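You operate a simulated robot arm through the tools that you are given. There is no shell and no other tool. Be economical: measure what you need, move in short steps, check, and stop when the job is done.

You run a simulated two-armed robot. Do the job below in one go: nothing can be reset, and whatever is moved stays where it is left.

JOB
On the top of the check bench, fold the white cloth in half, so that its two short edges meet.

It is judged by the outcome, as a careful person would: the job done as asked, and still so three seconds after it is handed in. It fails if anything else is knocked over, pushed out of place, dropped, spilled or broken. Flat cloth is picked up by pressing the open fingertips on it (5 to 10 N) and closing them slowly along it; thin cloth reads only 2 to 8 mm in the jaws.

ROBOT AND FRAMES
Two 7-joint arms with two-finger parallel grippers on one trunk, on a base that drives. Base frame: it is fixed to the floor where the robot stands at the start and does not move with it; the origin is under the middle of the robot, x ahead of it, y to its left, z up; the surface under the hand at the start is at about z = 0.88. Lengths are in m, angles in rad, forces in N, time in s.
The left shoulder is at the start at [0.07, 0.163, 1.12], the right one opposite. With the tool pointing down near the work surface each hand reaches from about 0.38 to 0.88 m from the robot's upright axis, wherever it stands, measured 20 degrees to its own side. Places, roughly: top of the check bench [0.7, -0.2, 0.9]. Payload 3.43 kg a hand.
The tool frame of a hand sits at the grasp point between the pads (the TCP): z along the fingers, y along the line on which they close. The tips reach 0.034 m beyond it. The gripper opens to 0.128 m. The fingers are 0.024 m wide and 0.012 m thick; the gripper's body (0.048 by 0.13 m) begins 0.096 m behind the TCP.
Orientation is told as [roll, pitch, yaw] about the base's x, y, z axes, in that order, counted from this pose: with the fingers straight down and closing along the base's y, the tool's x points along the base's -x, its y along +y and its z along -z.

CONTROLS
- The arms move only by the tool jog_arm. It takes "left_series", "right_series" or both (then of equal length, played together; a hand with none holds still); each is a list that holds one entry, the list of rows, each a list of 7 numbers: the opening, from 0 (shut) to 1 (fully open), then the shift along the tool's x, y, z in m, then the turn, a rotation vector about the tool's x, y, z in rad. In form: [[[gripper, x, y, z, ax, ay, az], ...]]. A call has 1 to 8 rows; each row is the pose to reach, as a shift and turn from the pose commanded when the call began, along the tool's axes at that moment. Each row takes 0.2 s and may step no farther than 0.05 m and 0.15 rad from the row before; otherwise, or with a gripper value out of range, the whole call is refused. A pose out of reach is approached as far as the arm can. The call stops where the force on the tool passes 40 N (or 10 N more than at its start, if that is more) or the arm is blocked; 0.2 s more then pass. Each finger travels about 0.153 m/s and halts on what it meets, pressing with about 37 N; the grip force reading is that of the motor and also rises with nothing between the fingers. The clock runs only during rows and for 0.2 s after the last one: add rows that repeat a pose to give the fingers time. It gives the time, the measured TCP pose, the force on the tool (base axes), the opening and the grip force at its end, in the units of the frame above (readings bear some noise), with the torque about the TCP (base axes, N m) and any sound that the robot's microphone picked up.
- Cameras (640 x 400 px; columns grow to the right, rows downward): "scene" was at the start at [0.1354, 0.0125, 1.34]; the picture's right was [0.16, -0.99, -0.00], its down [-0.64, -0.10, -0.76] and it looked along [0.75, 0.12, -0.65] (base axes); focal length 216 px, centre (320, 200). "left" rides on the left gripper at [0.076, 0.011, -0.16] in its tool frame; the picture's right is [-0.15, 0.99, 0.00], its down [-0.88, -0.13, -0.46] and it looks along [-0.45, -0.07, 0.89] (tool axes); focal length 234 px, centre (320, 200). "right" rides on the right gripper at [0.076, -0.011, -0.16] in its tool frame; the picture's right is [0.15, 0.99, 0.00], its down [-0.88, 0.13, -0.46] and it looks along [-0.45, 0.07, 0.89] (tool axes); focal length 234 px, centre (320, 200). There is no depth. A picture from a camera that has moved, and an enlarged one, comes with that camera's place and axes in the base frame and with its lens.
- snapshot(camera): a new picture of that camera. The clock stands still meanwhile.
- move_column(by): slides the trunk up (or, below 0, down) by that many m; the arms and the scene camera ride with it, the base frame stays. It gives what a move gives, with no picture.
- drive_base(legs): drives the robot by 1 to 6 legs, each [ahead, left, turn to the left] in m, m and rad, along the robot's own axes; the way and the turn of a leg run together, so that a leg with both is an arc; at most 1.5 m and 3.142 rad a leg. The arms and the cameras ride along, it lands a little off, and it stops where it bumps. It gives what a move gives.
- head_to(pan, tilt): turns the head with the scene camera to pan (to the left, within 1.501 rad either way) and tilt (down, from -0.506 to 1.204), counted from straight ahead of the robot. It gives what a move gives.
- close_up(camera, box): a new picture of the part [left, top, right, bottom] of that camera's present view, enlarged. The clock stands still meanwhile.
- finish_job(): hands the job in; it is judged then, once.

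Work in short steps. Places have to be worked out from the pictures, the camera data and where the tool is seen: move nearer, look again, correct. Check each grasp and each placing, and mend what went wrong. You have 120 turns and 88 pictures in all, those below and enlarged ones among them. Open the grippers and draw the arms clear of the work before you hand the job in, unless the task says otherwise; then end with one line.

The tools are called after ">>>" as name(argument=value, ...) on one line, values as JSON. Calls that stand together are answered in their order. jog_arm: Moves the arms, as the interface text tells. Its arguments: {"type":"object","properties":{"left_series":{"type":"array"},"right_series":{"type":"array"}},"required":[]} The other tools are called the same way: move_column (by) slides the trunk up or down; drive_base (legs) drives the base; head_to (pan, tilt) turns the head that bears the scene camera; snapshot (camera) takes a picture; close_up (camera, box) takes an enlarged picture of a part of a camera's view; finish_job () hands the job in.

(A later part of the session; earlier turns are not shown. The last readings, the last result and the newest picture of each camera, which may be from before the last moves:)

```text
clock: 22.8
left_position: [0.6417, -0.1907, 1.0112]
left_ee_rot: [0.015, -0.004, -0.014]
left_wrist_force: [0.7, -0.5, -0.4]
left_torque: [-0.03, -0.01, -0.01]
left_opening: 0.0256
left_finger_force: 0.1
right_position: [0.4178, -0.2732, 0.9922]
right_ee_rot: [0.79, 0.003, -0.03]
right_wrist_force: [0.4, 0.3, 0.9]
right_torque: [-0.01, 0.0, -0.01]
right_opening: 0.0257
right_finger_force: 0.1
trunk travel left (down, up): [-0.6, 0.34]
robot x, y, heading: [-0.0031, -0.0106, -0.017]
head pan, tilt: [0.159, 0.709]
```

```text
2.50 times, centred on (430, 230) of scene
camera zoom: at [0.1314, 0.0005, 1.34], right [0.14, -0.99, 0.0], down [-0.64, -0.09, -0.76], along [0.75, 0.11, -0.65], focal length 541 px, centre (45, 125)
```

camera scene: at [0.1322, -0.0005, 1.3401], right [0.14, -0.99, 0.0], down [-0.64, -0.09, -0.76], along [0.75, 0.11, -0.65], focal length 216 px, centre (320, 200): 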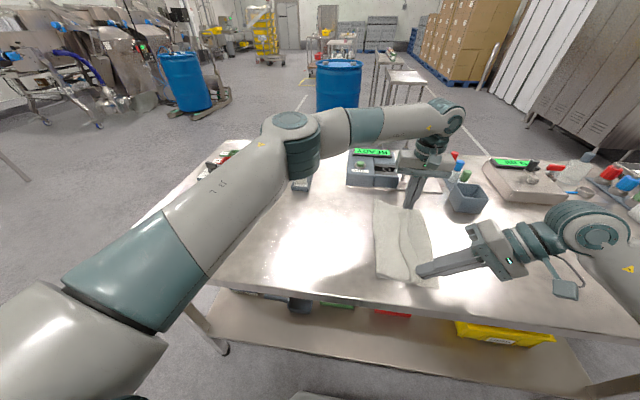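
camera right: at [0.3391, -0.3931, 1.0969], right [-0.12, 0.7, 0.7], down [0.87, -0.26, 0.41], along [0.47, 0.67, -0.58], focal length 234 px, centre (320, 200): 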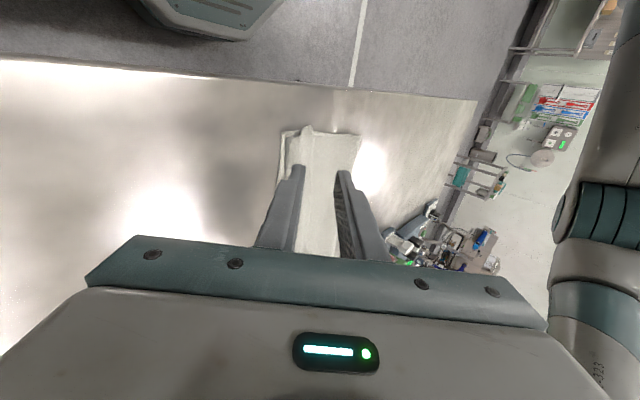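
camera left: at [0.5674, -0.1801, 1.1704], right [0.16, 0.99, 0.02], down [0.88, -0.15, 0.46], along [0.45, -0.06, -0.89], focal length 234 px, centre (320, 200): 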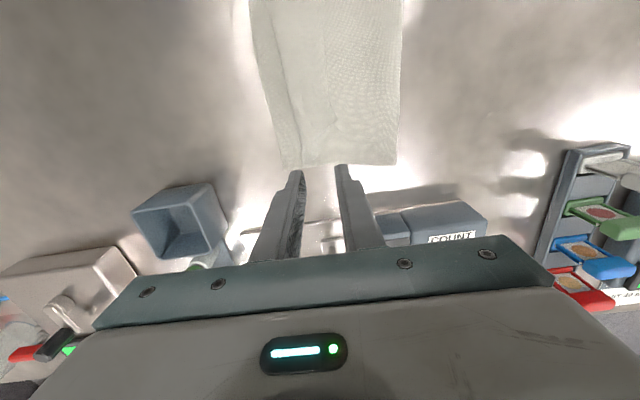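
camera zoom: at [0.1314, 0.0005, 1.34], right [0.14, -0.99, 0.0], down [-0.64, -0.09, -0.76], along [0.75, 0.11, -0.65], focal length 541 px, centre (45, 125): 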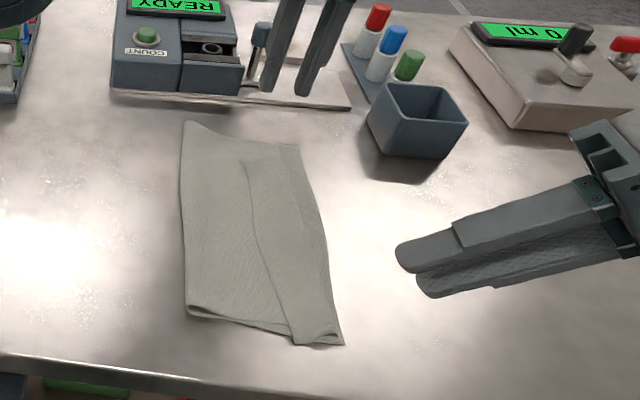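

The cloth has folded, but the closeup seems to show a strip about 5 cm wide turned back on top along the right side, so the moved edge falls short. I raise the left hand and bring it back over the cloth for a good top view, with the right hand out of the way.

>>> jog_arm(left_series=[[[0.2, 0.02, 0.01, -0.02, 0, 0, 0], [0.2, 0.05, 0.03, -0.04, 0, 0, 0], [0.2, 0.08, 0.05, -0.05, 0, 0, 0], [0.2, 0.1, 0.07, -0.06, 0, 0, 0]]], right_series=[[[0.2, 0, 0, -0.04, 0.14, 0, 0], [0.2, 0, 0, -0.06, 0.28, 0, 0], [0.2, 0, 0, -0.06, 0.42, 0, 0], [0.2, 0, 0, -0.06, 0.56, 0, 0]]])

>>> snapshot(camera="left")

>>> close_up(camera="left", box=[100, 0, 420, 200])

```text
clock: 23.8
left_position: [0.5435, -0.1192, 1.072]
left_ee_rot: [0.014, -0.003, -0.015]
left_wrist_force: [-0.3, 0.3, -0.3]
left_torque: [0.0, -0.02, 0.0]
left_opening: 0.0256
left_finger_force: 0.1
right_position: [0.416, -0.3153, 1.0367]
right_ee_rot: [0.226, 0.002, -0.03]
right_wrist_force: [-0.3, -0.3, -0.7]
right_torque: [-0.03, -0.01, -0.01]
right_opening: 0.0256
right_finger_force: 0.0
trunk travel left (down, up): [-0.6, 0.34]
robot x, y, heading: [-0.0052, -0.0078, -0.01]
head pan, tilt: [0.159, 0.709]
```

```text
54 pictures are left
camera left: at [0.4691, -0.1073, 1.2327], right [0.16, 0.99, 0.01], down [0.88, -0.15, 0.46], along [0.45, -0.06, -0.89], focal length 234 px, centre (320, 200)
```

left: 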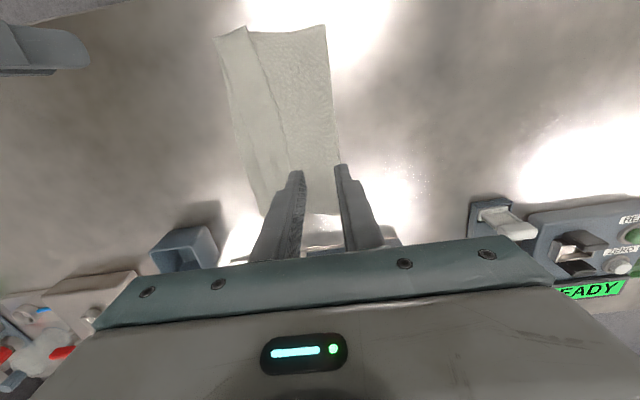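

```text
2.00 times, centred on (260, 100) of left
camera zoom: at [0.4691, -0.1073, 1.2327], right [0.16, 0.99, 0.01], down [0.88, -0.15, 0.46], along [0.45, -0.06, -0.89], focal length 468 px, centre (440, 400)
```

zoom: 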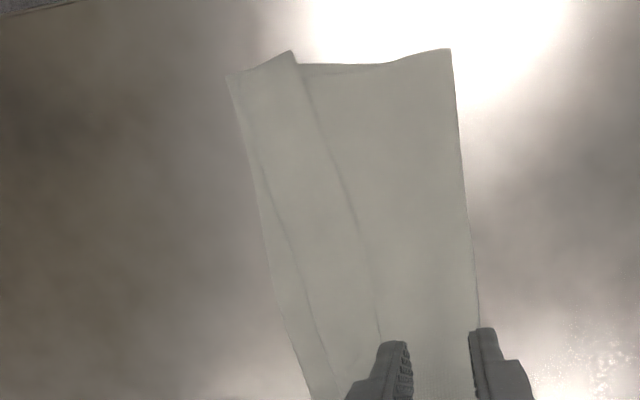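

The near corner of the turned-back strip is at about (0.396, -0.182). The right edge of the bottom layer is at -0.224 and the crease at about -0.088. I want to regrip the strip's free edge with the jaws closing along x, which leaves no turned-back flap, so I turn both hands 90° above the cloth and look at the far end.

>>> jog_arm(left_series=[[[0.3, 0, 0, 0, 0, 0, 0.14], [0.3, 0, 0, 0, 0, 0, 0.28], [0.3, 0, 0, 0, 0, 0, 0.42], [0.3, 0, 0, 0, 0, 0, 0.56], [0.3, 0, 0, 0, 0, 0, 0.7], [0.3, 0, 0, 0, 0, 0, 0.84], [0.3, 0, 0, 0, 0, 0, 0.98], [0.3, 0, 0, 0, 0, 0, 1.12]]], right_series=[[[0.3, 0, 0, 0, 0.11, 0, 0], [0.3, 0, 0, 0, 0.226, 0, 0], [0.3, 0, 0, 0, 0.226, 0, 0], [0.3, 0, 0, 0, 0.226, 0, 0], [0.3, 0, 0, 0, 0.226, 0, 0], [0.3, 0, 0, 0, 0.226, 0, 0], [0.3, 0, 0, 0, 0.226, 0, 0], [0.3, 0, 0, 0, 0.226, 0, 0]]])

>>> jog_arm(left_series=[[[0.3, 0, 0, 0, 0, 0, 0.14], [0.3, 0, 0, 0, 0, 0, 0.28], [0.3, 0, 0, 0, 0, 0, 0.42], [0.3, 0, 0, 0, 0, 0, 0.45], [0.3, 0, 0, 0, 0, 0, 0.45], [0.3, 0, 0, 0, 0, 0, 0.45], [0.3, 0, 0, 0, 0, 0, 0.45], [0.3, 0, 0, 0, 0, 0, 0.45]]], right_series=[[[0.3, 0, 0, 0, 0, 0, -0.14], [0.3, 0, 0, 0, 0, 0, -0.28], [0.3, 0, 0, 0, 0, 0, -0.42], [0.3, 0, 0, 0, 0, 0, -0.56], [0.3, 0, 0, 0, 0, 0, -0.7], [0.3, 0, 0, 0, 0, 0, -0.84], [0.3, 0, 0, 0, 0, 0, -0.98], [0.3, 0, 0, 0, 0, 0, -1.12]]])

>>> snapshot(camera="left")

>>> snapshot(camera="scene")

```text
clock: 25.6
left_position: [0.5451, -0.1199, 1.0731]
left_ee_rot: [0.009, 0.011, -1.137]
left_wrist_force: [-0.1, -0.1, -0.3]
left_torque: [0.0, -0.03, 0.03]
left_opening: 0.0385
left_finger_force: 0.0
right_position: [0.4179, -0.3179, 1.0353]
right_ee_rot: [0.004, 0.004, -0.028]
right_wrist_force: [0.1, -0.4, -0.1]
right_torque: [-0.01, 0.01, -0.01]
right_opening: 0.0385
right_finger_force: 0.0
trunk travel left (down, up): [-0.6, 0.34]
robot x, y, heading: [-0.0019, -0.0091, -0.015]
head pan, tilt: [0.159, 0.709]
```

```text
clock: 27.4
left_position: [0.5453, -0.1197, 1.0718]
left_ee_rot: [0.004, 0.013, -1.346]
left_wrist_force: [-0.1, -1.2, 0.1]
left_torque: [-0.01, -0.03, 0.02]
left_opening: 0.0385
left_finger_force: 0.1
left hand out of reach, approached as far as the arm can: row 2, 3, 4, 5, 6, 7, 8
right_position: [0.4153, -0.3171, 1.0345]
right_ee_rot: [0.003, -0.001, 1.091]
right_wrist_force: [-0.1, 0.2, 0.3]
right_torque: [0.0, 0.01, 0.02]
right_opening: 0.0384
right_finger_force: 0.0
trunk travel left (down, up): [-0.6, 0.34]
robot x, y, heading: [-0.0047, -0.0082, -0.019]
head pan, tilt: [0.159, 0.709]
```

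```text
52 pictures are left
camera left: at [0.54, -0.0453, 1.2331], right [1.0, 0.08, 0.0], down [0.07, -0.89, 0.44], along [0.04, -0.44, -0.9], focal length 234 px, centre (320, 200)
```

left: 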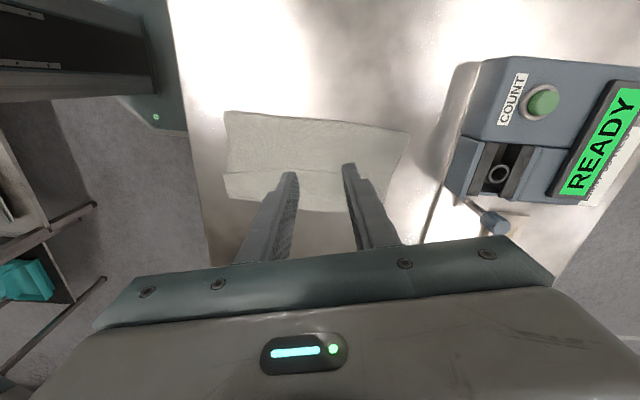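

```text
51 pictures are left
camera scene: at [0.1322, 0.0007, 1.34], right [0.14, -0.99, 0.0], down [-0.64, -0.09, -0.76], along [0.75, 0.11, -0.65], focal length 216 px, centre (320, 200)
```

scene: 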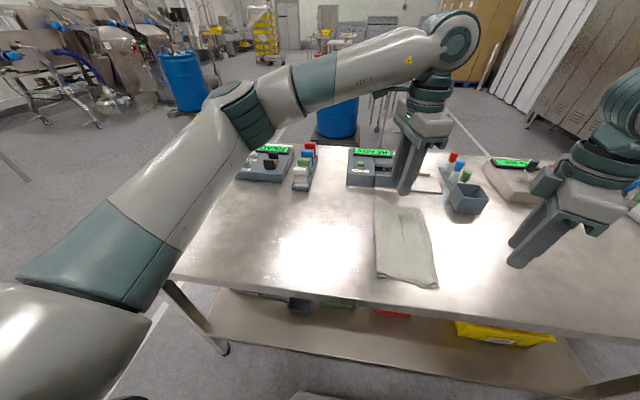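

The left wrist stops at about -1.35 rad of yaw, which is good enough. I zoom in on the cloth from this side.

>>> close_up(camera="left", box=[200, 90, 440, 240])

```text
2.67 times, centred on (320, 165) of left
camera zoom: at [0.54, -0.0453, 1.2331], right [1.0, 0.08, 0.0], down [0.07, -0.89, 0.44], along [0.04, -0.44, -0.9], focal length 624 px, centre (320, 293)
```

zoom: 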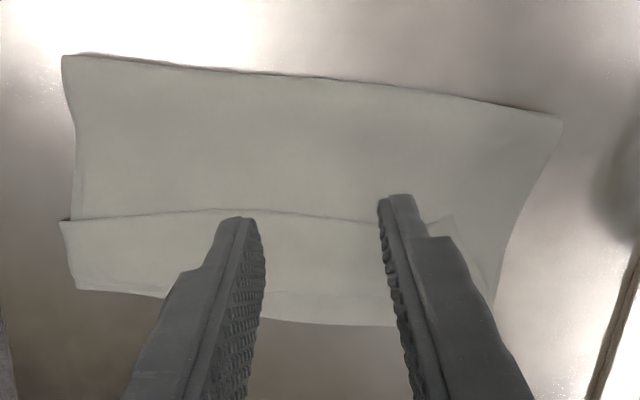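

The strip's free edge runs from (0.401, -0.181) near to (0.631, -0.160) far. I move both hands over its two corners, staying about 4 cm above.

>>> jog_arm(left_series=[[[0.27, -0.0187, 0.0145, 0, 0, 0, 0], [0.27, -0.0374, 0.029, 0, 0, 0, 0], [0.27, -0.0561, 0.0436, 0.02, 0, 0, 0], [0.27, -0.0561, 0.0436, 0.05, 0, 0, 0], [0.27, -0.0561, 0.0436, 0.08, 0, 0, 0], [0.27, -0.0561, 0.0436, 0.107, 0, 0, 0]]], right_series=[[[0.27, -0.032, 0.0117, 0, 0, 0, -0.12], [0.27, -0.0645, 0.0234, 0, 0, 0, -0.24], [0.27, -0.097, 0.035, 0, 0, 0, -0.36], [0.27, -0.129, 0.0467, 0.02, 0, 0, -0.48], [0.27, -0.129, 0.0467, 0.045, 0, 0, -0.48], [0.27, -0.129, 0.0467, 0.07, 0, 0, -0.48]]])

>>> snapshot(camera="left")

>>> snapshot(camera="right")

```text
clock: 28.8
left_position: [0.555, -0.1367, 1.0697]
left_ee_rot: [0.005, 0.012, -1.341]
left_wrist_force: [0.7, 0.8, -0.2]
left_torque: [-0.03, 0.05, 0.0]
left_opening: 0.0343
left_finger_force: 0.1
left hand out of reach, approached as far as the arm can: row 1, 2, 3, 4, 5, 6
right_position: [0.4167, -0.1618, 0.9693]
right_ee_rot: [0.004, -0.003, 1.572]
right_wrist_force: [0.0, -0.3, 0.5]
right_torque: [0.01, 0.02, 0.04]
right_opening: 0.0347
right_finger_force: 0.1
right hand out of reach, approached as far as the arm can: row 4, 5, 6
trunk travel left (down, up): [-0.6, 0.34]
robot x, y, heading: [-0.004, -0.0084, -0.013]
head pan, tilt: [0.159, 0.709]
```

```text
49 pictures are left
camera left: at [0.5498, -0.0616, 1.2312], right [1.0, 0.08, 0.0], down [0.07, -0.89, 0.44], along [0.04, -0.44, -0.9], focal length 234 px, centre (320, 200)
```

left: 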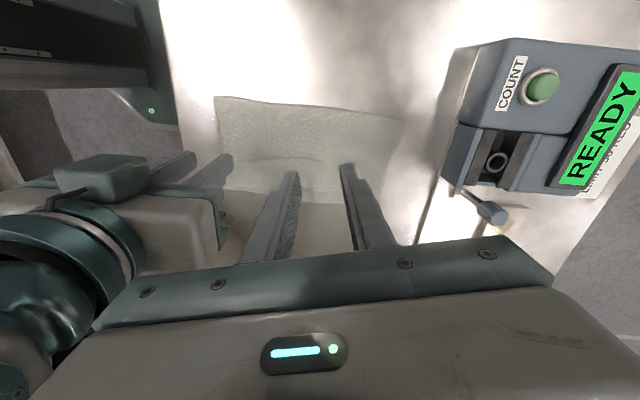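

```text
48 pictures are left
camera right: at [0.4286, -0.2381, 1.1287], right [-0.99, -0.15, 0.0], down [-0.13, 0.88, 0.46], along [-0.07, 0.45, -0.89], focal length 234 px, centre (320, 200)
```

right: 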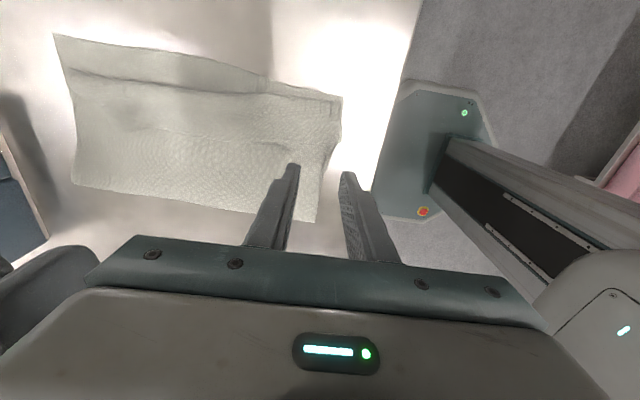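

Both hands run out of reach when turned by 90°, so I drop that idea. I will turn the hands back upright and drag the strip's free edge over to the right with closed fingertips, then regrip from the right-hand side, where the pinch lies the right way round.

>>> jog_arm(left_series=[[[0.2, 0, 0, -0.04, 0, 0, -0.14], [0.2, 0, 0, -0.08, 0, 0, -0.28], [0.1, 0, 0, -0.1, 0, 0, -0.42], [0, 0, 0, -0.1, 0, 0, -0.56], [0, 0, 0, -0.1, 0, 0, -0.7], [0, 0, 0, -0.1, 0, 0, -0.84], [0, 0, 0, -0.1, 0, 0, -0.98], [0, 0, 0, -0.1, 0, 0, -1.12]]], right_series=[[[0.2, 0, 0, -0.03, 0, 0, 0.14], [0.2, 0, 0, -0.06, 0, 0, 0.28], [0.1, 0, 0, -0.06, 0, 0, 0.42], [0, 0, 0, -0.06, 0, 0, 0.56], [0, 0, 0, -0.06, 0, 0, 0.7], [0, 0, 0, -0.06, 0, 0, 0.84], [0, 0, 0, -0.06, 0, 0, 0.98], [0, 0, 0, -0.06, 0, 0, 1.12]]])

>>> jog_arm(left_series=[[[0, 0, 0, 0, 0, 0, -0.14], [0, 0, 0, 0, 0, 0, -0.28], [0, 0, 0, 0, 0, 0, -0.42], [0, 0, 0, 0, 0, 0, -0.42]]], right_series=[[[0, 0, 0, 0, 0, 0, 0.14], [0, 0, 0, 0, 0, 0, 0.28], [0, 0, 0, 0, 0, 0, 0.42], [0, 0, 0, 0, 0, 0, 0.45]]])

```text
clock: 30.6
left_position: [0.5506, -0.1354, 1.1754]
left_ee_rot: [0.016, 0.001, -0.223]
left_wrist_force: [0.1, 0.2, -0.7]
left_torque: [0.0, 0.01, -0.04]
left_opening: 0.0001
left_finger_force: 32.6
right_position: [0.4156, -0.1633, 1.0301]
right_ee_rot: [0.005, 0.0, 0.448]
right_wrist_force: [-0.4, 0.2, 0.2]
right_torque: [-0.01, 0.02, 0.01]
right_opening: 0.0
right_finger_force: 33.0
trunk travel left (down, up): [-0.6, 0.34]
robot x, y, heading: [-0.0018, -0.0117, -0.007]
head pan, tilt: [0.159, 0.709]
```

```text
clock: 31.6
left_position: [0.5493, -0.1354, 1.1745]
left_ee_rot: [0.014, -0.004, 0.194]
left_wrist_force: [-0.4, -0.2, 0.2]
left_torque: [0.01, -0.02, -0.02]
left_opening: 0.0003
left_finger_force: 33.2
right_position: [0.4173, -0.1628, 1.0286]
right_ee_rot: [0.004, 0.002, -0.002]
right_wrist_force: [-0.4, -0.5, -0.4]
right_torque: [0.0, 0.03, 0.0]
right_opening: 0.0001
right_finger_force: 33.0
trunk travel left (down, up): [-0.6, 0.34]
robot x, y, heading: [-0.0023, -0.0133, -0.018]
head pan, tilt: [0.159, 0.709]
```

Both hands are upright again. I bring them, closed, to just above the strip near its free edge.

>>> jog_arm(left_series=[[[0, -0.008, -0.01, 0.04, 0, 0, 0.04], [0, -0.016, -0.02, 0.08, 0, 0, 0.08], [0, -0.025, -0.03, 0.12, 0, 0, 0.12], [0, -0.033, -0.042, 0.16, 0, 0, 0.16], [0, -0.0417, -0.052, 0.2, 0, 0, 0.19], [0, -0.0417, -0.052, 0.23, 0, 0, 0.19], [0, -0.0417, -0.052, 0.243, 0, 0, 0.19]]], right_series=[[[0, -0.005, -0.01, 0, 0, 0, 0], [0, -0.01, -0.02, 0, 0, 0, 0], [0, -0.013, -0.034, 0, 0, 0, 0], [0, -0.013, -0.034, 0.02, 0, 0, 0], [0, -0.013, -0.034, 0.05, 0, 0, 0], [0, -0.013, -0.034, 0.08, 0, 0, 0], [0, -0.013, -0.034, 0.097, 0, 0, 0]]])

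>>> snapshot(camera="left")

>>> snapshot(camera="right")

```text
clock: 33.2
left_position: [0.6031, -0.1749, 0.9318]
left_ee_rot: [0.016, -0.002, 0.003]
left_wrist_force: [0.3, -0.4, 0.5]
left_torque: [0.0, 0.01, -0.02]
left_opening: 0.0002
left_finger_force: 33.1
right_position: [0.429, -0.1957, 0.9332]
right_ee_rot: [0.003, 0.0, -0.001]
right_wrist_force: [1.2, -0.7, -0.4]
right_torque: [-0.01, -0.04, -0.04]
right_opening: 0.0
right_finger_force: 32.9
trunk travel left (down, up): [-0.6, 0.34]
robot x, y, heading: [-0.0026, -0.0071, -0.013]
head pan, tilt: [0.159, 0.709]
```

```text
47 pictures are left
camera left: at [0.5272, -0.165, 1.091], right [0.14, 0.99, 0.02], down [0.88, -0.13, 0.46], along [0.45, -0.05, -0.89], focal length 234 px, centre (320, 200)
```

left: 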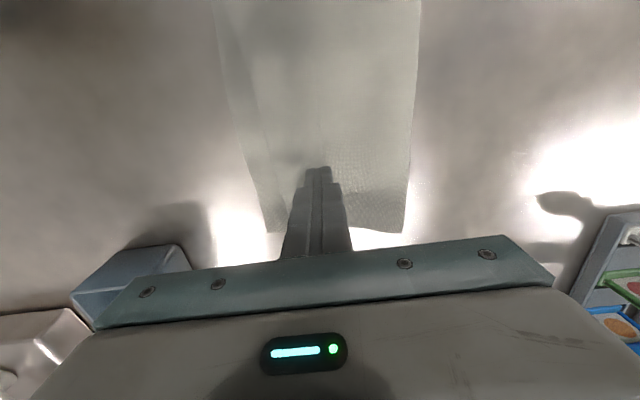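

```text
46 pictures are left
camera right: at [0.353, -0.2075, 1.0927], right [-0.15, 0.99, 0.0], down [0.88, 0.13, 0.45], along [0.45, 0.07, -0.89], focal length 234 px, centre (320, 200)
```

right: 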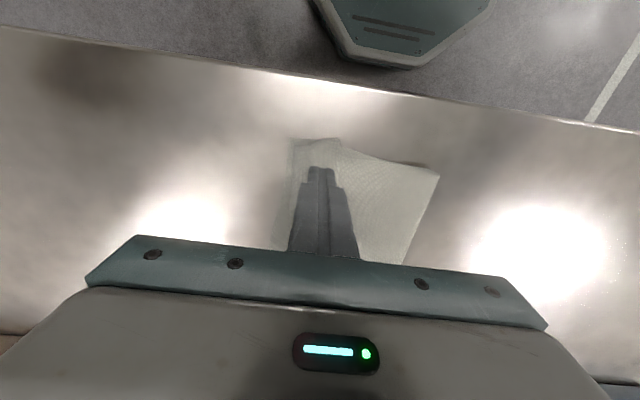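

The closed tips are above the strip, with its edge visible just left of the right-hand fingers. I descend to light contact.

>>> jog_arm(left_series=[[[0, 0, 0, 0.006, 0, 0, 0], [0, 0, 0, 0.011, 0, 0, 0], [0, 0, 0, 0.013, 0, 0, 0]]], right_series=[[[0, 0, 0, 0.006, 0, 0, 0], [0, 0, 0, 0.011, 0, 0, 0], [0, 0, 0, 0.013, 0, 0, 0]]])

```text
clock: 34.0
left_position: [0.602, -0.175, 0.9172]
left_ee_rot: [0.013, -0.001, 0.005]
left_wrist_force: [0.2, -0.6, 0.6]
left_torque: [0.01, 0.01, -0.01]
left_opening: 0.0
left_finger_force: 32.9
right_position: [0.4278, -0.1958, 0.9209]
right_ee_rot: [0.003, 0.003, 0.002]
right_wrist_force: [0.1, -0.3, 0.1]
right_torque: [-0.02, 0.01, -0.03]
right_opening: 0.0
right_finger_force: 33.1
trunk travel left (down, up): [-0.6, 0.34]
robot x, y, heading: [-0.0037, -0.0087, -0.012]
head pan, tilt: [0.159, 0.709]
```

There is no contact yet; I go slightly further.

>>> jog_arm(left_series=[[[0, 0, 0, 0.001, 0, 0, 0], [0, 0, 0, 0.002, 0, 0, 0]]], right_series=[[[0, 0, 0, 0.002, 0, 0, 0], [0, 0, 0, 0.003, 0, 0, 0]]])

```text
clock: 34.6
left_position: [0.6003, -0.1741, 0.9164]
left_ee_rot: [0.014, -0.003, 0.004]
left_wrist_force: [0.6, 0.5, 3.5]
left_torque: [-0.02, -0.01, 0.02]
left_opening: 0.0002
left_finger_force: 33.1
right_position: [0.4291, -0.196, 0.9178]
right_ee_rot: [0.002, 0.002, 0.002]
right_wrist_force: [-0.6, -2.0, 11.0]
right_torque: [-0.07, 0.13, 0.05]
right_opening: 0.0
right_finger_force: 32.6
trunk travel left (down, up): [-0.6, 0.34]
robot x, y, heading: [-0.0037, -0.0105, -0.018]
head pan, tilt: [0.159, 0.709]
```

Contact forces are 3.5 N on the left and 11 N on the right. I drag both 5 cm to the right, easing pressure as I go, then lift and look.

>>> jog_arm(left_series=[[[0, 0, -0.012, 0.0004, 0, 0, 0], [0, 0, -0.024, 0.0004, 0, 0, 0], [0, 0, -0.036, 0, 0, 0, 0], [0, 0, -0.05, -0.001, 0, 0, 0], [0, 0, -0.055, -0.03, 0, 0, 0], [0, 0, -0.055, -0.06, 0, 0, 0]]], right_series=[[[0, 0, -0.012, -0.0004, 0, 0, 0], [0, 0, -0.024, -0.0004, 0, 0, 0], [0, 0, -0.036, -0.0005, 0, 0, 0], [0, 0, -0.05, -0.001, 0, 0, 0], [0, 0, -0.055, -0.03, 0, 0, 0], [0, 0, -0.055, -0.06, 0, 0, 0]]])

>>> snapshot(camera="left")

>>> snapshot(camera="right")

>>> close_up(camera="scene", box=[330, 170, 530, 310])

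```text
clock: 36.0
left_position: [0.599, -0.2312, 0.9773]
left_ee_rot: [0.015, -0.003, 0.004]
left_wrist_force: [0.1, -0.3, -0.3]
left_torque: [0.0, -0.05, 0.0]
left_opening: 0.0
left_finger_force: 32.7
right_position: [0.4303, -0.2535, 0.9774]
right_ee_rot: [0.004, 0.001, 0.001]
right_wrist_force: [-0.5, -0.6, 0.3]
right_torque: [0.01, -0.03, 0.0]
right_opening: 0.0
right_finger_force: 33.2
trunk travel left (down, up): [-0.6, 0.34]
robot x, y, heading: [-0.0013, -0.0119, -0.009]
head pan, tilt: [0.159, 0.709]
```

```text
45 pictures are left
camera left: at [0.5237, -0.2213, 1.1361], right [0.14, 0.99, 0.02], down [0.88, -0.13, 0.46], along [0.45, -0.05, -0.89], focal length 234 px, centre (320, 200)
```

left: 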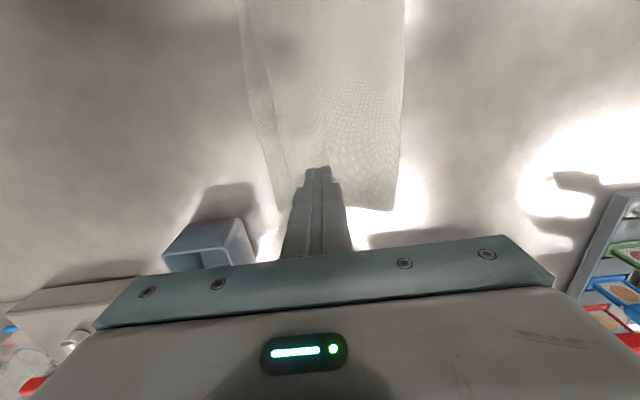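

```text
44 pictures are left
camera right: at [0.3537, -0.264, 1.1366], right [-0.15, 0.99, 0.0], down [0.88, 0.13, 0.45], along [0.45, 0.07, -0.89], focal length 234 px, centre (320, 200)
```

right: 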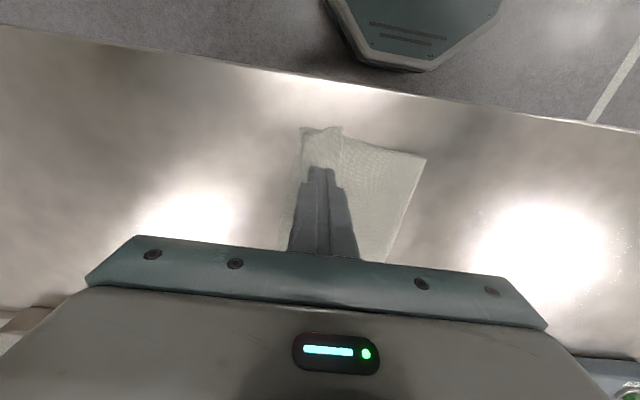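

```text
2.86 times, centred on (430, 240) of scene
camera zoom: at [0.1309, 0.0012, 1.34], right [0.14, -0.99, 0.0], down [-0.64, -0.09, -0.76], along [0.75, 0.11, -0.65], focal length 618 px, centre (6, 86)
```

zoom: 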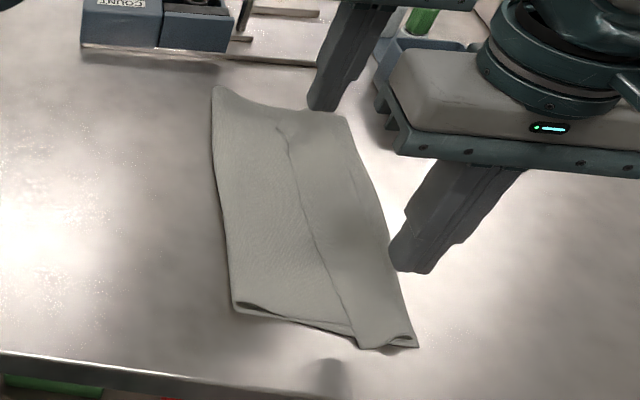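

Dragging slid the whole cloth about 4 cm to the right instead of flipping the strip, so the layers stick together. A pinch placed diagonally over each strip corner should take the corner tip itself. First I raise the hands and shift the base right, so the cloth is in front of the robot and both arms reach well.

>>> jog_arm(left_series=[[[0, 0, 0, -0.04, 0, 0, 0], [0.2, 0, 0.02, -0.08, 0, 0, 0], [0.2, 0, 0.05, -0.1, 0, 0, 0]]], right_series=[[[0, 0, 0, -0.04, 0, 0, 0], [0.2, 0, -0.02, -0.08, 0, 0, 0], [0.2, 0, -0.05, -0.1, 0, 0, 0]]])

>>> drive_base(legs=[[0.0, -0.17, 0.0]])

>>> snapshot(camera="scene")

```text
clock: 36.8
left_position: [0.5966, -0.1818, 1.0783]
left_ee_rot: [0.016, -0.002, 0.005]
left_wrist_force: [-0.9, 0.1, 0.4]
left_torque: [-0.01, -0.02, -0.03]
left_opening: 0.0256
left_finger_force: 0.0
right_position: [0.4254, -0.3034, 1.0756]
right_ee_rot: [0.002, 0.003, 0.002]
right_wrist_force: [-0.3, 0.9, -0.2]
right_torque: [-0.01, 0.0, 0.02]
right_opening: 0.0255
right_finger_force: 0.0
trunk travel left (down, up): [-0.6, 0.34]
robot x, y, heading: [-0.0005, -0.009, -0.017]
head pan, tilt: [0.159, 0.709]
```

```text
clock: 38.2
left_position: [0.5965, -0.3544, 1.0764]
left_ee_rot: [0.015, -0.001, 0.006]
left_wrist_force: [0.4, 0.3, 1.0]
left_torque: [-0.01, 0.0, 0.03]
left_opening: 0.0256
left_finger_force: 0.1
right_position: [0.4256, -0.4751, 1.0747]
right_ee_rot: [0.004, 0.002, 0.003]
right_wrist_force: [-0.6, -0.5, -0.4]
right_torque: [0.03, 0.0, -0.02]
right_opening: 0.0256
right_finger_force: 0.1
trunk travel left (down, up): [-0.6, 0.34]
robot x, y, heading: [-0.0067, -0.181, -0.017]
head pan, tilt: [0.159, 0.709]
```

```text
42 pictures are left
camera scene: at [0.1296, -0.1712, 1.34], right [0.14, -0.99, 0.0], down [-0.64, -0.09, -0.76], along [0.75, 0.11, -0.65], focal length 216 px, centre (320, 200)
```

scene: 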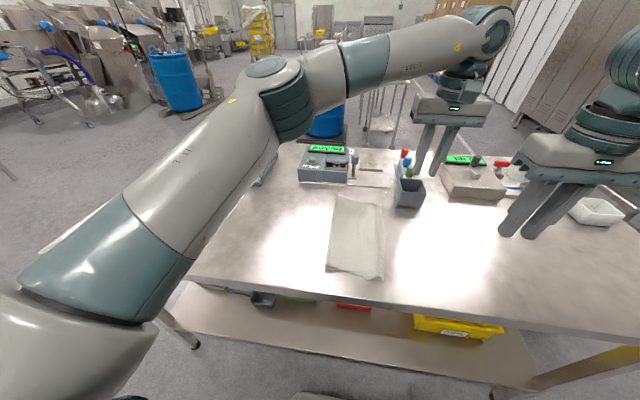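

The drive went well and the cloth is in plain view. I zoom in on it.

>>> close_up(camera="scene", box=[300, 180, 430, 290])

```text
3.64 times, centred on (365, 235) of scene
camera zoom: at [0.1296, -0.1712, 1.34], right [0.14, -0.99, 0.0], down [-0.64, -0.09, -0.76], along [0.75, 0.11, -0.65], focal length 787 px, centre (156, 73)
```

zoom: 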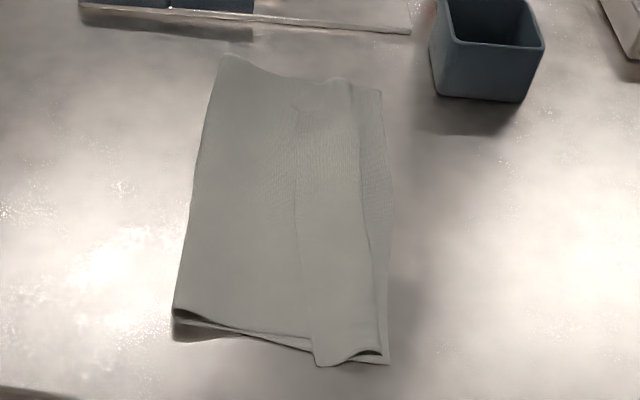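

Now the layers are clear: the free edge of the strip has corners at about (0.395, -0.233) near and (0.631, -0.217) far. The bottom-layer right edge is at -0.278 to -0.292 and the crease at about -0.145. I bring both hands over these corners, turned 45° so the jaws close across each corner.

>>> jog_arm(left_series=[[[0.27, -0.002, 0.03, 0, 0, 0, -0.131], [0.27, -0.004, 0.06, 0, 0, 0, -0.262], [0.27, -0.007, 0.09, 0, 0, 0, -0.393], [0.27, -0.01, 0.116, 0, 0, 0, -0.524], [0.27, -0.0135, 0.116, 0, 0, 0, -0.655], [0.27, -0.0135, 0.116, 0, 0, 0, -0.785], [0.27, -0.0135, 0.116, 0.05, 0, 0, -0.785], [0.27, -0.0135, 0.116, 0.1, 0, 0, -0.785]]], right_series=[[[0.27, 0.0016, 0.037, 0, 0, 0, 0.131], [0.27, 0.0032, 0.074, 0, 0, 0, 0.262], [0.27, 0.005, 0.111, 0, 0, 0, 0.393], [0.27, 0.0065, 0.148, 0, 0, 0, 0.524], [0.27, 0.008, 0.185, 0, 0, 0, 0.655], [0.27, 0.0096, 0.221, 0, 0, 0, 0.785], [0.27, 0.0096, 0.221, 0.05, 0, 0, 0.785], [0.27, 0.0096, 0.221, 0.1, 0, 0, 0.785]]])

>>> snapshot(camera="left")

>>> snapshot(camera="right")

```text
clock: 40.0
left_position: [0.6098, -0.2374, 0.9807]
left_ee_rot: [0.008, -0.01, 0.791]
left_wrist_force: [0.8, -0.3, -0.2]
left_torque: [-0.01, 0.0, -0.01]
left_opening: 0.0351
left_finger_force: 0.0
right_position: [0.4188, -0.2541, 0.9752]
right_ee_rot: [-0.001, 0.006, -0.782]
right_wrist_force: [0.0, -0.1, 0.7]
right_torque: [0.01, 0.01, 0.04]
right_opening: 0.0346
right_finger_force: 0.0
trunk travel left (down, up): [-0.6, 0.34]
robot x, y, heading: [-0.0089, -0.179, -0.016]
head pan, tilt: [0.159, 0.709]
```

```text
40 pictures are left
camera left: at [0.5496, -0.2853, 1.1401], right [-0.6, 0.8, 0.01], down [0.71, 0.53, 0.46], along [0.37, 0.29, -0.89], focal length 234 px, centre (320, 200)
```

left: 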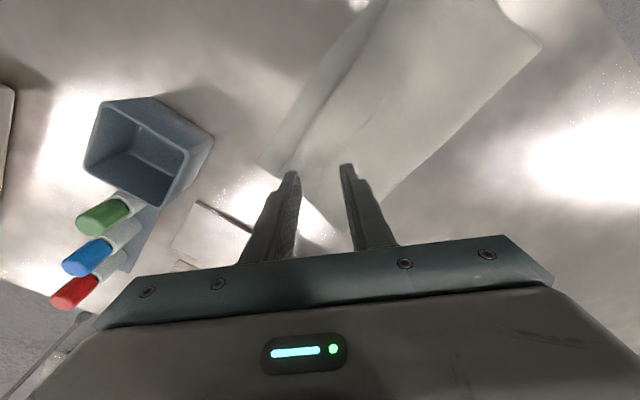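

```text
39 pictures are left
camera right: at [0.358, -0.209, 1.1341], right [0.59, 0.8, 0.0], down [0.72, -0.53, 0.45], along [0.36, -0.27, -0.89], focal length 234 px, centre (320, 200)
```

right: 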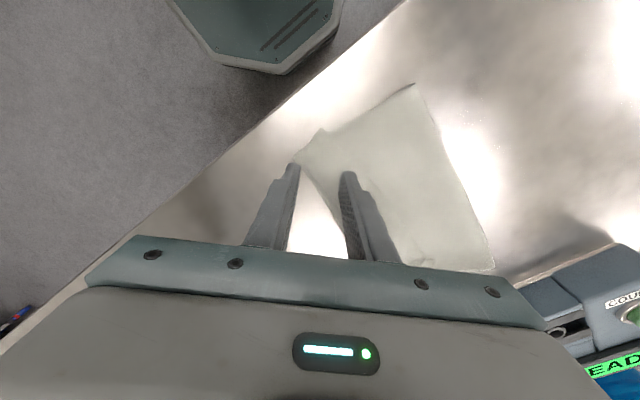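

The hands are well placed and the bin and bottles are clear. I zoom in on both corners to fix the exact strip corners before pressing.

>>> close_up(camera="right", box=[260, 80, 440, 200])

>>> close_up(camera="left", box=[240, 80, 420, 200])

```text
3.33 times, centred on (350, 140) of right
camera zoom: at [0.358, -0.209, 1.1341], right [0.59, 0.8, 0.0], down [0.72, -0.53, 0.45], along [0.36, -0.27, -0.89], focal length 781 px, centre (220, 400)
```

zoom: 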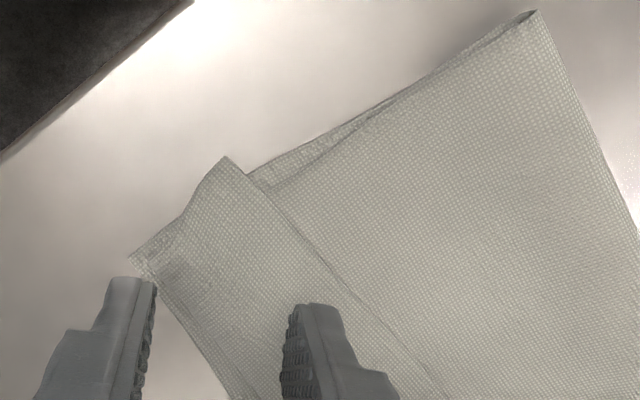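

```text
3.33 times, centred on (330, 140) of left
camera zoom: at [0.5496, -0.2853, 1.1401], right [-0.6, 0.8, 0.01], down [0.71, 0.53, 0.46], along [0.37, 0.29, -0.89], focal length 781 px, centre (287, 400)
```

zoom: 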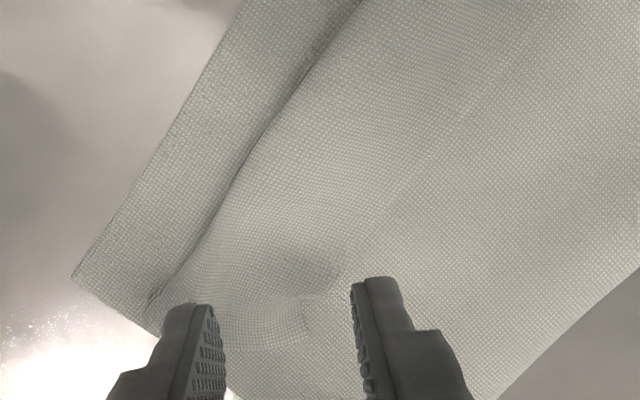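

The strip corners are confirmed at (0.393, -0.233) near and (0.628, -0.216) far, and the jaws straddle both. I descend in steps to light contact.

>>> jog_arm(left_series=[[[0.27, 0, 0, 0.03, 0, 0, 0], [0.27, 0, 0, 0.052, 0, 0, 0], [0.27, 0, 0, 0.058, 0, 0, 0], [0.27, 0, 0, 0.06, 0, 0, 0]]], right_series=[[[0.27, 0, 0, 0.03, 0, 0, 0], [0.27, 0, 0, 0.05, 0, 0, 0], [0.27, 0, 0, 0.054, 0, 0, 0], [0.27, 0, 0, 0.056, 0, 0, 0]]])

```text
clock: 41.0
left_position: [0.6106, -0.2345, 0.9207]
left_ee_rot: [0.009, -0.013, 0.79]
left_wrist_force: [0.0, -0.4, 1.0]
left_torque: [-0.02, 0.0, 0.01]
left_opening: 0.0346
left_finger_force: 0.1
right_position: [0.414, -0.2527, 0.9197]
right_ee_rot: [-0.001, 0.003, -0.782]
right_wrist_force: [-0.1, 0.3, -0.2]
right_torque: [0.0, 0.0, 0.0]
right_opening: 0.0345
right_finger_force: 0.1
trunk travel left (down, up): [-0.6, 0.34]
robot x, y, heading: [-0.0057, -0.1849, -0.015]
head pan, tilt: [0.159, 0.709]
```

There is no contact yet at z≈0.920. I go 2–3 mm further.

>>> jog_arm(left_series=[[[0.27, 0, 0, 0.0015, 0, 0, 0], [0.27, 0, 0, 0.0025, 0, 0, 0]]], right_series=[[[0.27, 0, 0, 0.0015, 0, 0, 0], [0.27, 0, 0, 0.0025, 0, 0, 0]]])

```text
clock: 41.6
left_position: [0.6097, -0.2374, 0.9186]
left_ee_rot: [0.006, -0.013, 0.79]
left_wrist_force: [0.1, -0.4, 1.2]
left_torque: [-0.01, -0.05, -0.04]
left_opening: 0.0346
left_finger_force: 0.1
right_position: [0.4146, -0.2527, 0.9182]
right_ee_rot: [0.003, 0.001, -0.784]
right_wrist_force: [1.0, -0.6, 7.0]
right_torque: [0.08, -0.09, 0.01]
right_opening: 0.0347
right_finger_force: 0.5
trunk travel left (down, up): [-0.6, 0.34]
robot x, y, heading: [-0.0067, -0.1838, -0.01]
head pan, tilt: [0.159, 0.709]
```

The right presses with 7 N and the left is about to touch. I lower the left 1.5 mm more and close both slowly.

>>> jog_arm(left_series=[[[0.27, 0, 0, 0.0016, 0, 0, 0], [0.23, 0, 0, 0.002, 0, 0, 0], [0.19, 0, 0, 0.002, 0, 0, 0], [0.15, 0, 0, 0.002, 0, 0, 0], [0.11, 0, 0, 0.002, 0, 0, 0], [0.07, 0, 0, 0.002, 0, 0, 0], [0.03, 0, 0, 0.002, 0, 0, 0], [0, 0, 0, 0.002, 0, 0, 0]]], right_series=[[[0.27, 0, 0, 0, 0, 0, 0], [0.23, 0, 0, 0, 0, 0, 0], [0.19, 0, 0, 0, 0, 0, 0], [0.15, 0, 0, 0, 0, 0, 0], [0.11, 0, 0, 0, 0, 0, 0], [0.07, 0, 0, 0, 0, 0, 0], [0.03, 0, 0, 0, 0, 0, 0], [0, 0, 0, 0, 0, 0, 0]]])

>>> snapshot(camera="left")

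>>> snapshot(camera="right")

```text
clock: 43.4
left_position: [0.6083, -0.2351, 0.9168]
left_ee_rot: [0.007, -0.012, 0.789]
left_wrist_force: [0.6, -0.5, 11.7]
left_torque: [-0.04, -0.01, -0.01]
left_opening: 0.0
left_finger_force: 33.2
right_position: [0.4123, -0.2532, 0.9174]
right_ee_rot: [0.002, 0.004, -0.784]
right_wrist_force: [0.6, 0.0, 6.8]
right_torque: [0.05, -0.05, 0.0]
right_opening: 0.0018
right_finger_force: 36.4
trunk travel left (down, up): [-0.6, 0.34]
robot x, y, heading: [-0.0099, -0.1775, -0.012]
head pan, tilt: [0.159, 0.709]
```

```text
36 pictures are left
camera left: at [0.5483, -0.2831, 1.0757], right [-0.6, 0.8, 0.01], down [0.71, 0.53, 0.47], along [0.37, 0.29, -0.88], focal length 234 px, centre (320, 200)
```

left: 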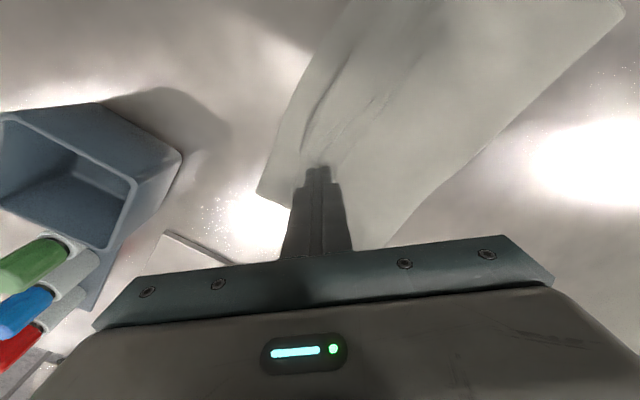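

```text
35 pictures are left
camera right: at [0.3516, -0.208, 1.0771], right [0.59, 0.8, 0.0], down [0.72, -0.53, 0.45], along [0.37, -0.27, -0.89], focal length 234 px, centre (320, 200)
```

right: 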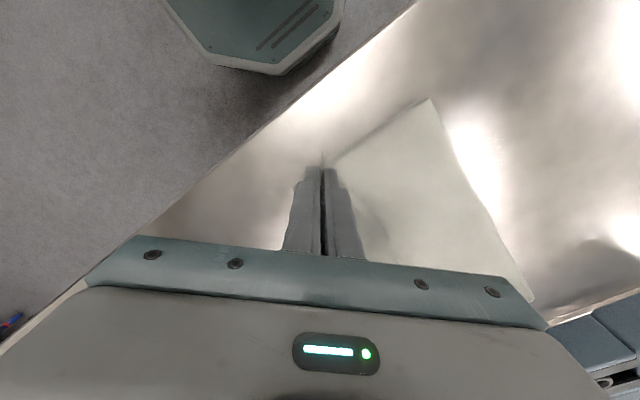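

The right jaw holds about 2 mm, a single ridge; the left caught nothing. I raise the left clear and lift the right corner a little to see what it holds.

>>> jog_arm(left_series=[[[0, 0, 0, -0.02, 0, 0, 0], [0.27, 0, 0, -0.05, 0, 0, 0], [0.27, 0, 0, -0.08, 0, 0, 0], [0.27, 0, 0, -0.08, 0, 0, 0]]], right_series=[[[0, 0, 0, -0.015, 0, 0, 0], [0, 0, 0, -0.03, 0, 0, 0], [0, 0, 0, -0.045, 0, 0, 0], [0, 0, 0, -0.06, 0, 0, 0]]])

>>> snapshot(camera="right")

>>> snapshot(camera="left")

```text
clock: 44.4
left_position: [0.6083, -0.237, 0.9966]
left_ee_rot: [0.008, -0.012, 0.79]
left_wrist_force: [0.2, 0.3, 0.5]
left_torque: [0.02, -0.01, 0.04]
left_opening: 0.0348
left_finger_force: 0.0
right_position: [0.4154, -0.2526, 0.9771]
right_ee_rot: [0.0, 0.006, -0.784]
right_wrist_force: [-0.4, 0.7, 0.0]
right_torque: [0.0, -0.02, -0.02]
right_opening: 0.002
right_finger_force: 36.7
trunk travel left (down, up): [-0.6, 0.34]
robot x, y, heading: [-0.007, -0.1802, -0.016]
head pan, tilt: [0.159, 0.709]
```

```text
34 pictures are left
camera right: at [0.3541, -0.2072, 1.1366], right [0.59, 0.8, 0.0], down [0.72, -0.53, 0.45], along [0.36, -0.27, -0.89], focal length 234 px, centre (320, 200)
```

right: 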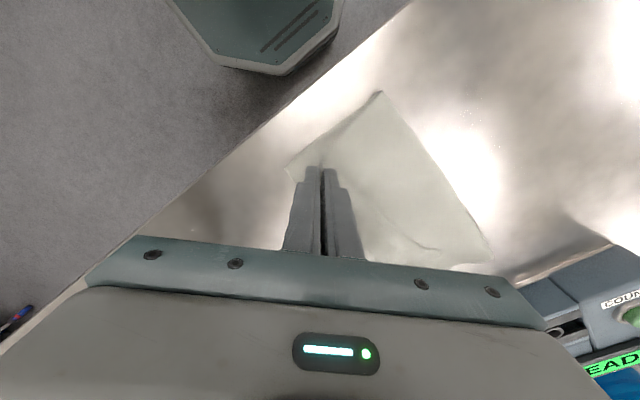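

```text
33 pictures are left
camera left: at [0.5484, -0.2844, 1.1557], right [-0.6, 0.8, 0.01], down [0.71, 0.53, 0.46], along [0.37, 0.29, -0.89], focal length 234 px, centre (320, 200)
```

left: 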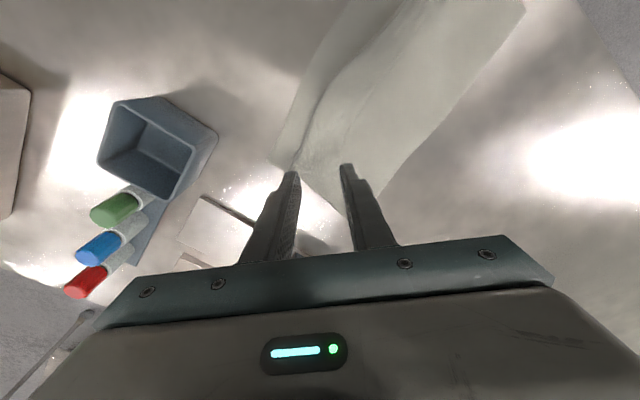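

The right hand lifts the strip corner while the bottom layer stays down. I raise it more, towards the crease side, to unroll the strip, and then look at where the far strip corner goes.

>>> jog_arm(right_series=[[[0, -0.014, 0.014, -0.02, 0, 0, 0], [0, -0.028, 0.028, -0.04, 0, 0, 0], [0, -0.035, 0.042, -0.06, 0, 0, 0], [0, -0.035, 0.056, -0.075, 0, 0, 0]]])

>>> close_up(camera="scene", box=[270, 120, 470, 300])

>>> snapshot(camera="left")

```text
clock: 45.4
left_position: [0.6099, -0.2364, 0.9971]
left_ee_rot: [0.009, -0.013, 0.789]
left_wrist_force: [0.0, -0.1, 0.0]
left_torque: [0.01, -0.03, -0.02]
left_opening: 0.0343
left_finger_force: 0.1
right_position: [0.4786, -0.2381, 1.0527]
right_ee_rot: [0.002, 0.003, -0.781]
right_wrist_force: [0.3, -0.4, -0.7]
right_torque: [0.0, 0.03, -0.01]
right_opening: 0.0023
right_finger_force: 36.7
trunk travel left (down, up): [-0.6, 0.34]
robot x, y, heading: [-0.0055, -0.1804, -0.013]
head pan, tilt: [0.159, 0.709]
```

```text
2.22 times, centred on (370, 210) of scene
camera zoom: at [0.1297, -0.17, 1.34], right [0.14, -0.99, 0.0], down [-0.64, -0.09, -0.76], along [0.75, 0.11, -0.65], focal length 481 px, centre (209, 178)
```

zoom: 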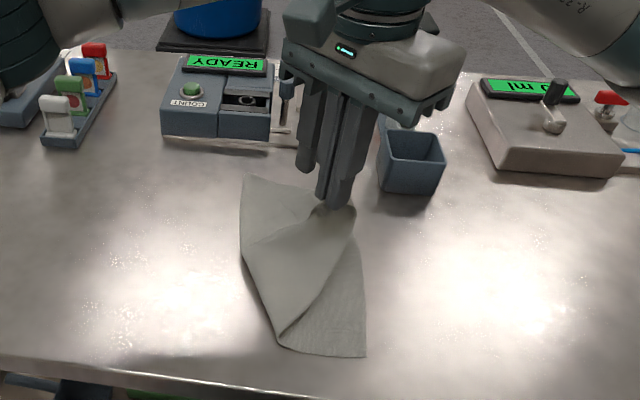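

```text
31 pictures are left
camera left: at [0.5484, -0.2839, 1.1557], right [-0.6, 0.8, 0.01], down [0.71, 0.53, 0.46], along [0.37, 0.29, -0.89], focal length 234 px, centre (320, 200)
```

left: 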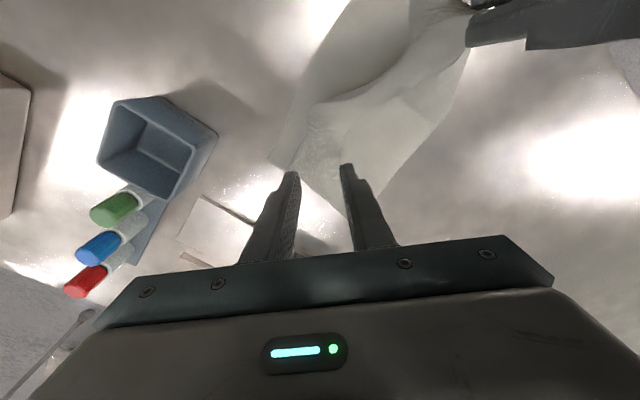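

I mixed up the tool axes at this yaw, so the hand went mainly forward. I bring the right hand back over the near side, to about (0.42, -0.14, 1.05), to raise the top layer, and then look.

>>> jog_arm(right_series=[[[0, 0.04, 0.01, 0, 0, 0, 0], [0, 0.08, 0.02, 0, 0, 0, 0], [0, 0.113, 0.0285, 0, 0, 0, 0], [0, 0.113, 0.0285, 0, 0, 0, 0]]])

>>> close_up(camera="scene", box=[270, 120, 470, 300])

>>> close_up(camera="left", box=[220, 0, 460, 200])

```text
clock: 46.4
left_position: [0.6098, -0.2389, 0.9971]
left_ee_rot: [0.009, -0.014, 0.789]
left_wrist_force: [-0.2, -0.8, -0.6]
left_torque: [0.01, -0.04, 0.02]
left_opening: 0.0345
left_finger_force: 0.0
right_position: [0.4195, -0.1391, 1.0532]
right_ee_rot: [0.002, 0.005, -0.783]
right_wrist_force: [-0.2, -0.5, -0.1]
right_torque: [-0.01, 0.0, -0.02]
right_opening: 0.0018
right_finger_force: 37.4
trunk travel left (down, up): [-0.6, 0.34]
robot x, y, heading: [-0.0063, -0.1792, -0.015]
head pan, tilt: [0.159, 0.709]
```

```text
2.22 times, centred on (370, 210) of scene
camera zoom: at [0.1299, -0.1716, 1.34], right [0.14, -0.99, 0.0], down [-0.64, -0.09, -0.76], along [0.75, 0.11, -0.65], focal length 481 px, centre (209, 178)
```

zoom: 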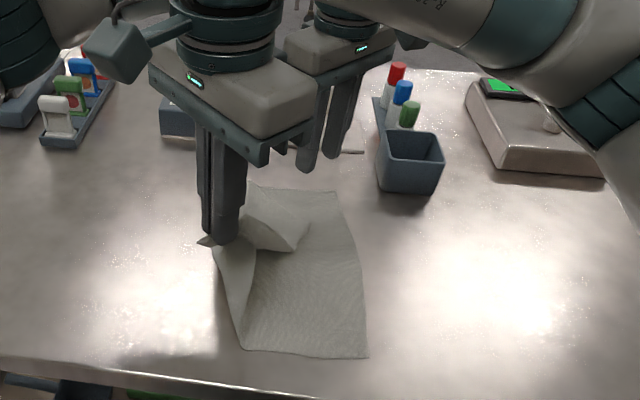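

```text
2.00 times, centred on (340, 100) of left
camera zoom: at [0.5485, -0.2853, 1.1555], right [-0.6, 0.8, 0.01], down [0.71, 0.53, 0.47], along [0.37, 0.29, -0.89], focal length 468 px, centre (280, 400)
```

zoom: 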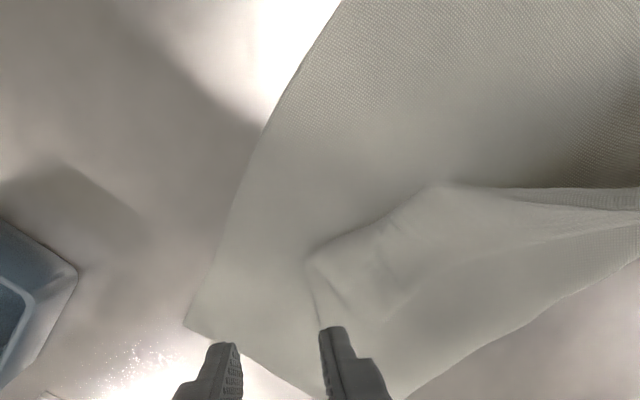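

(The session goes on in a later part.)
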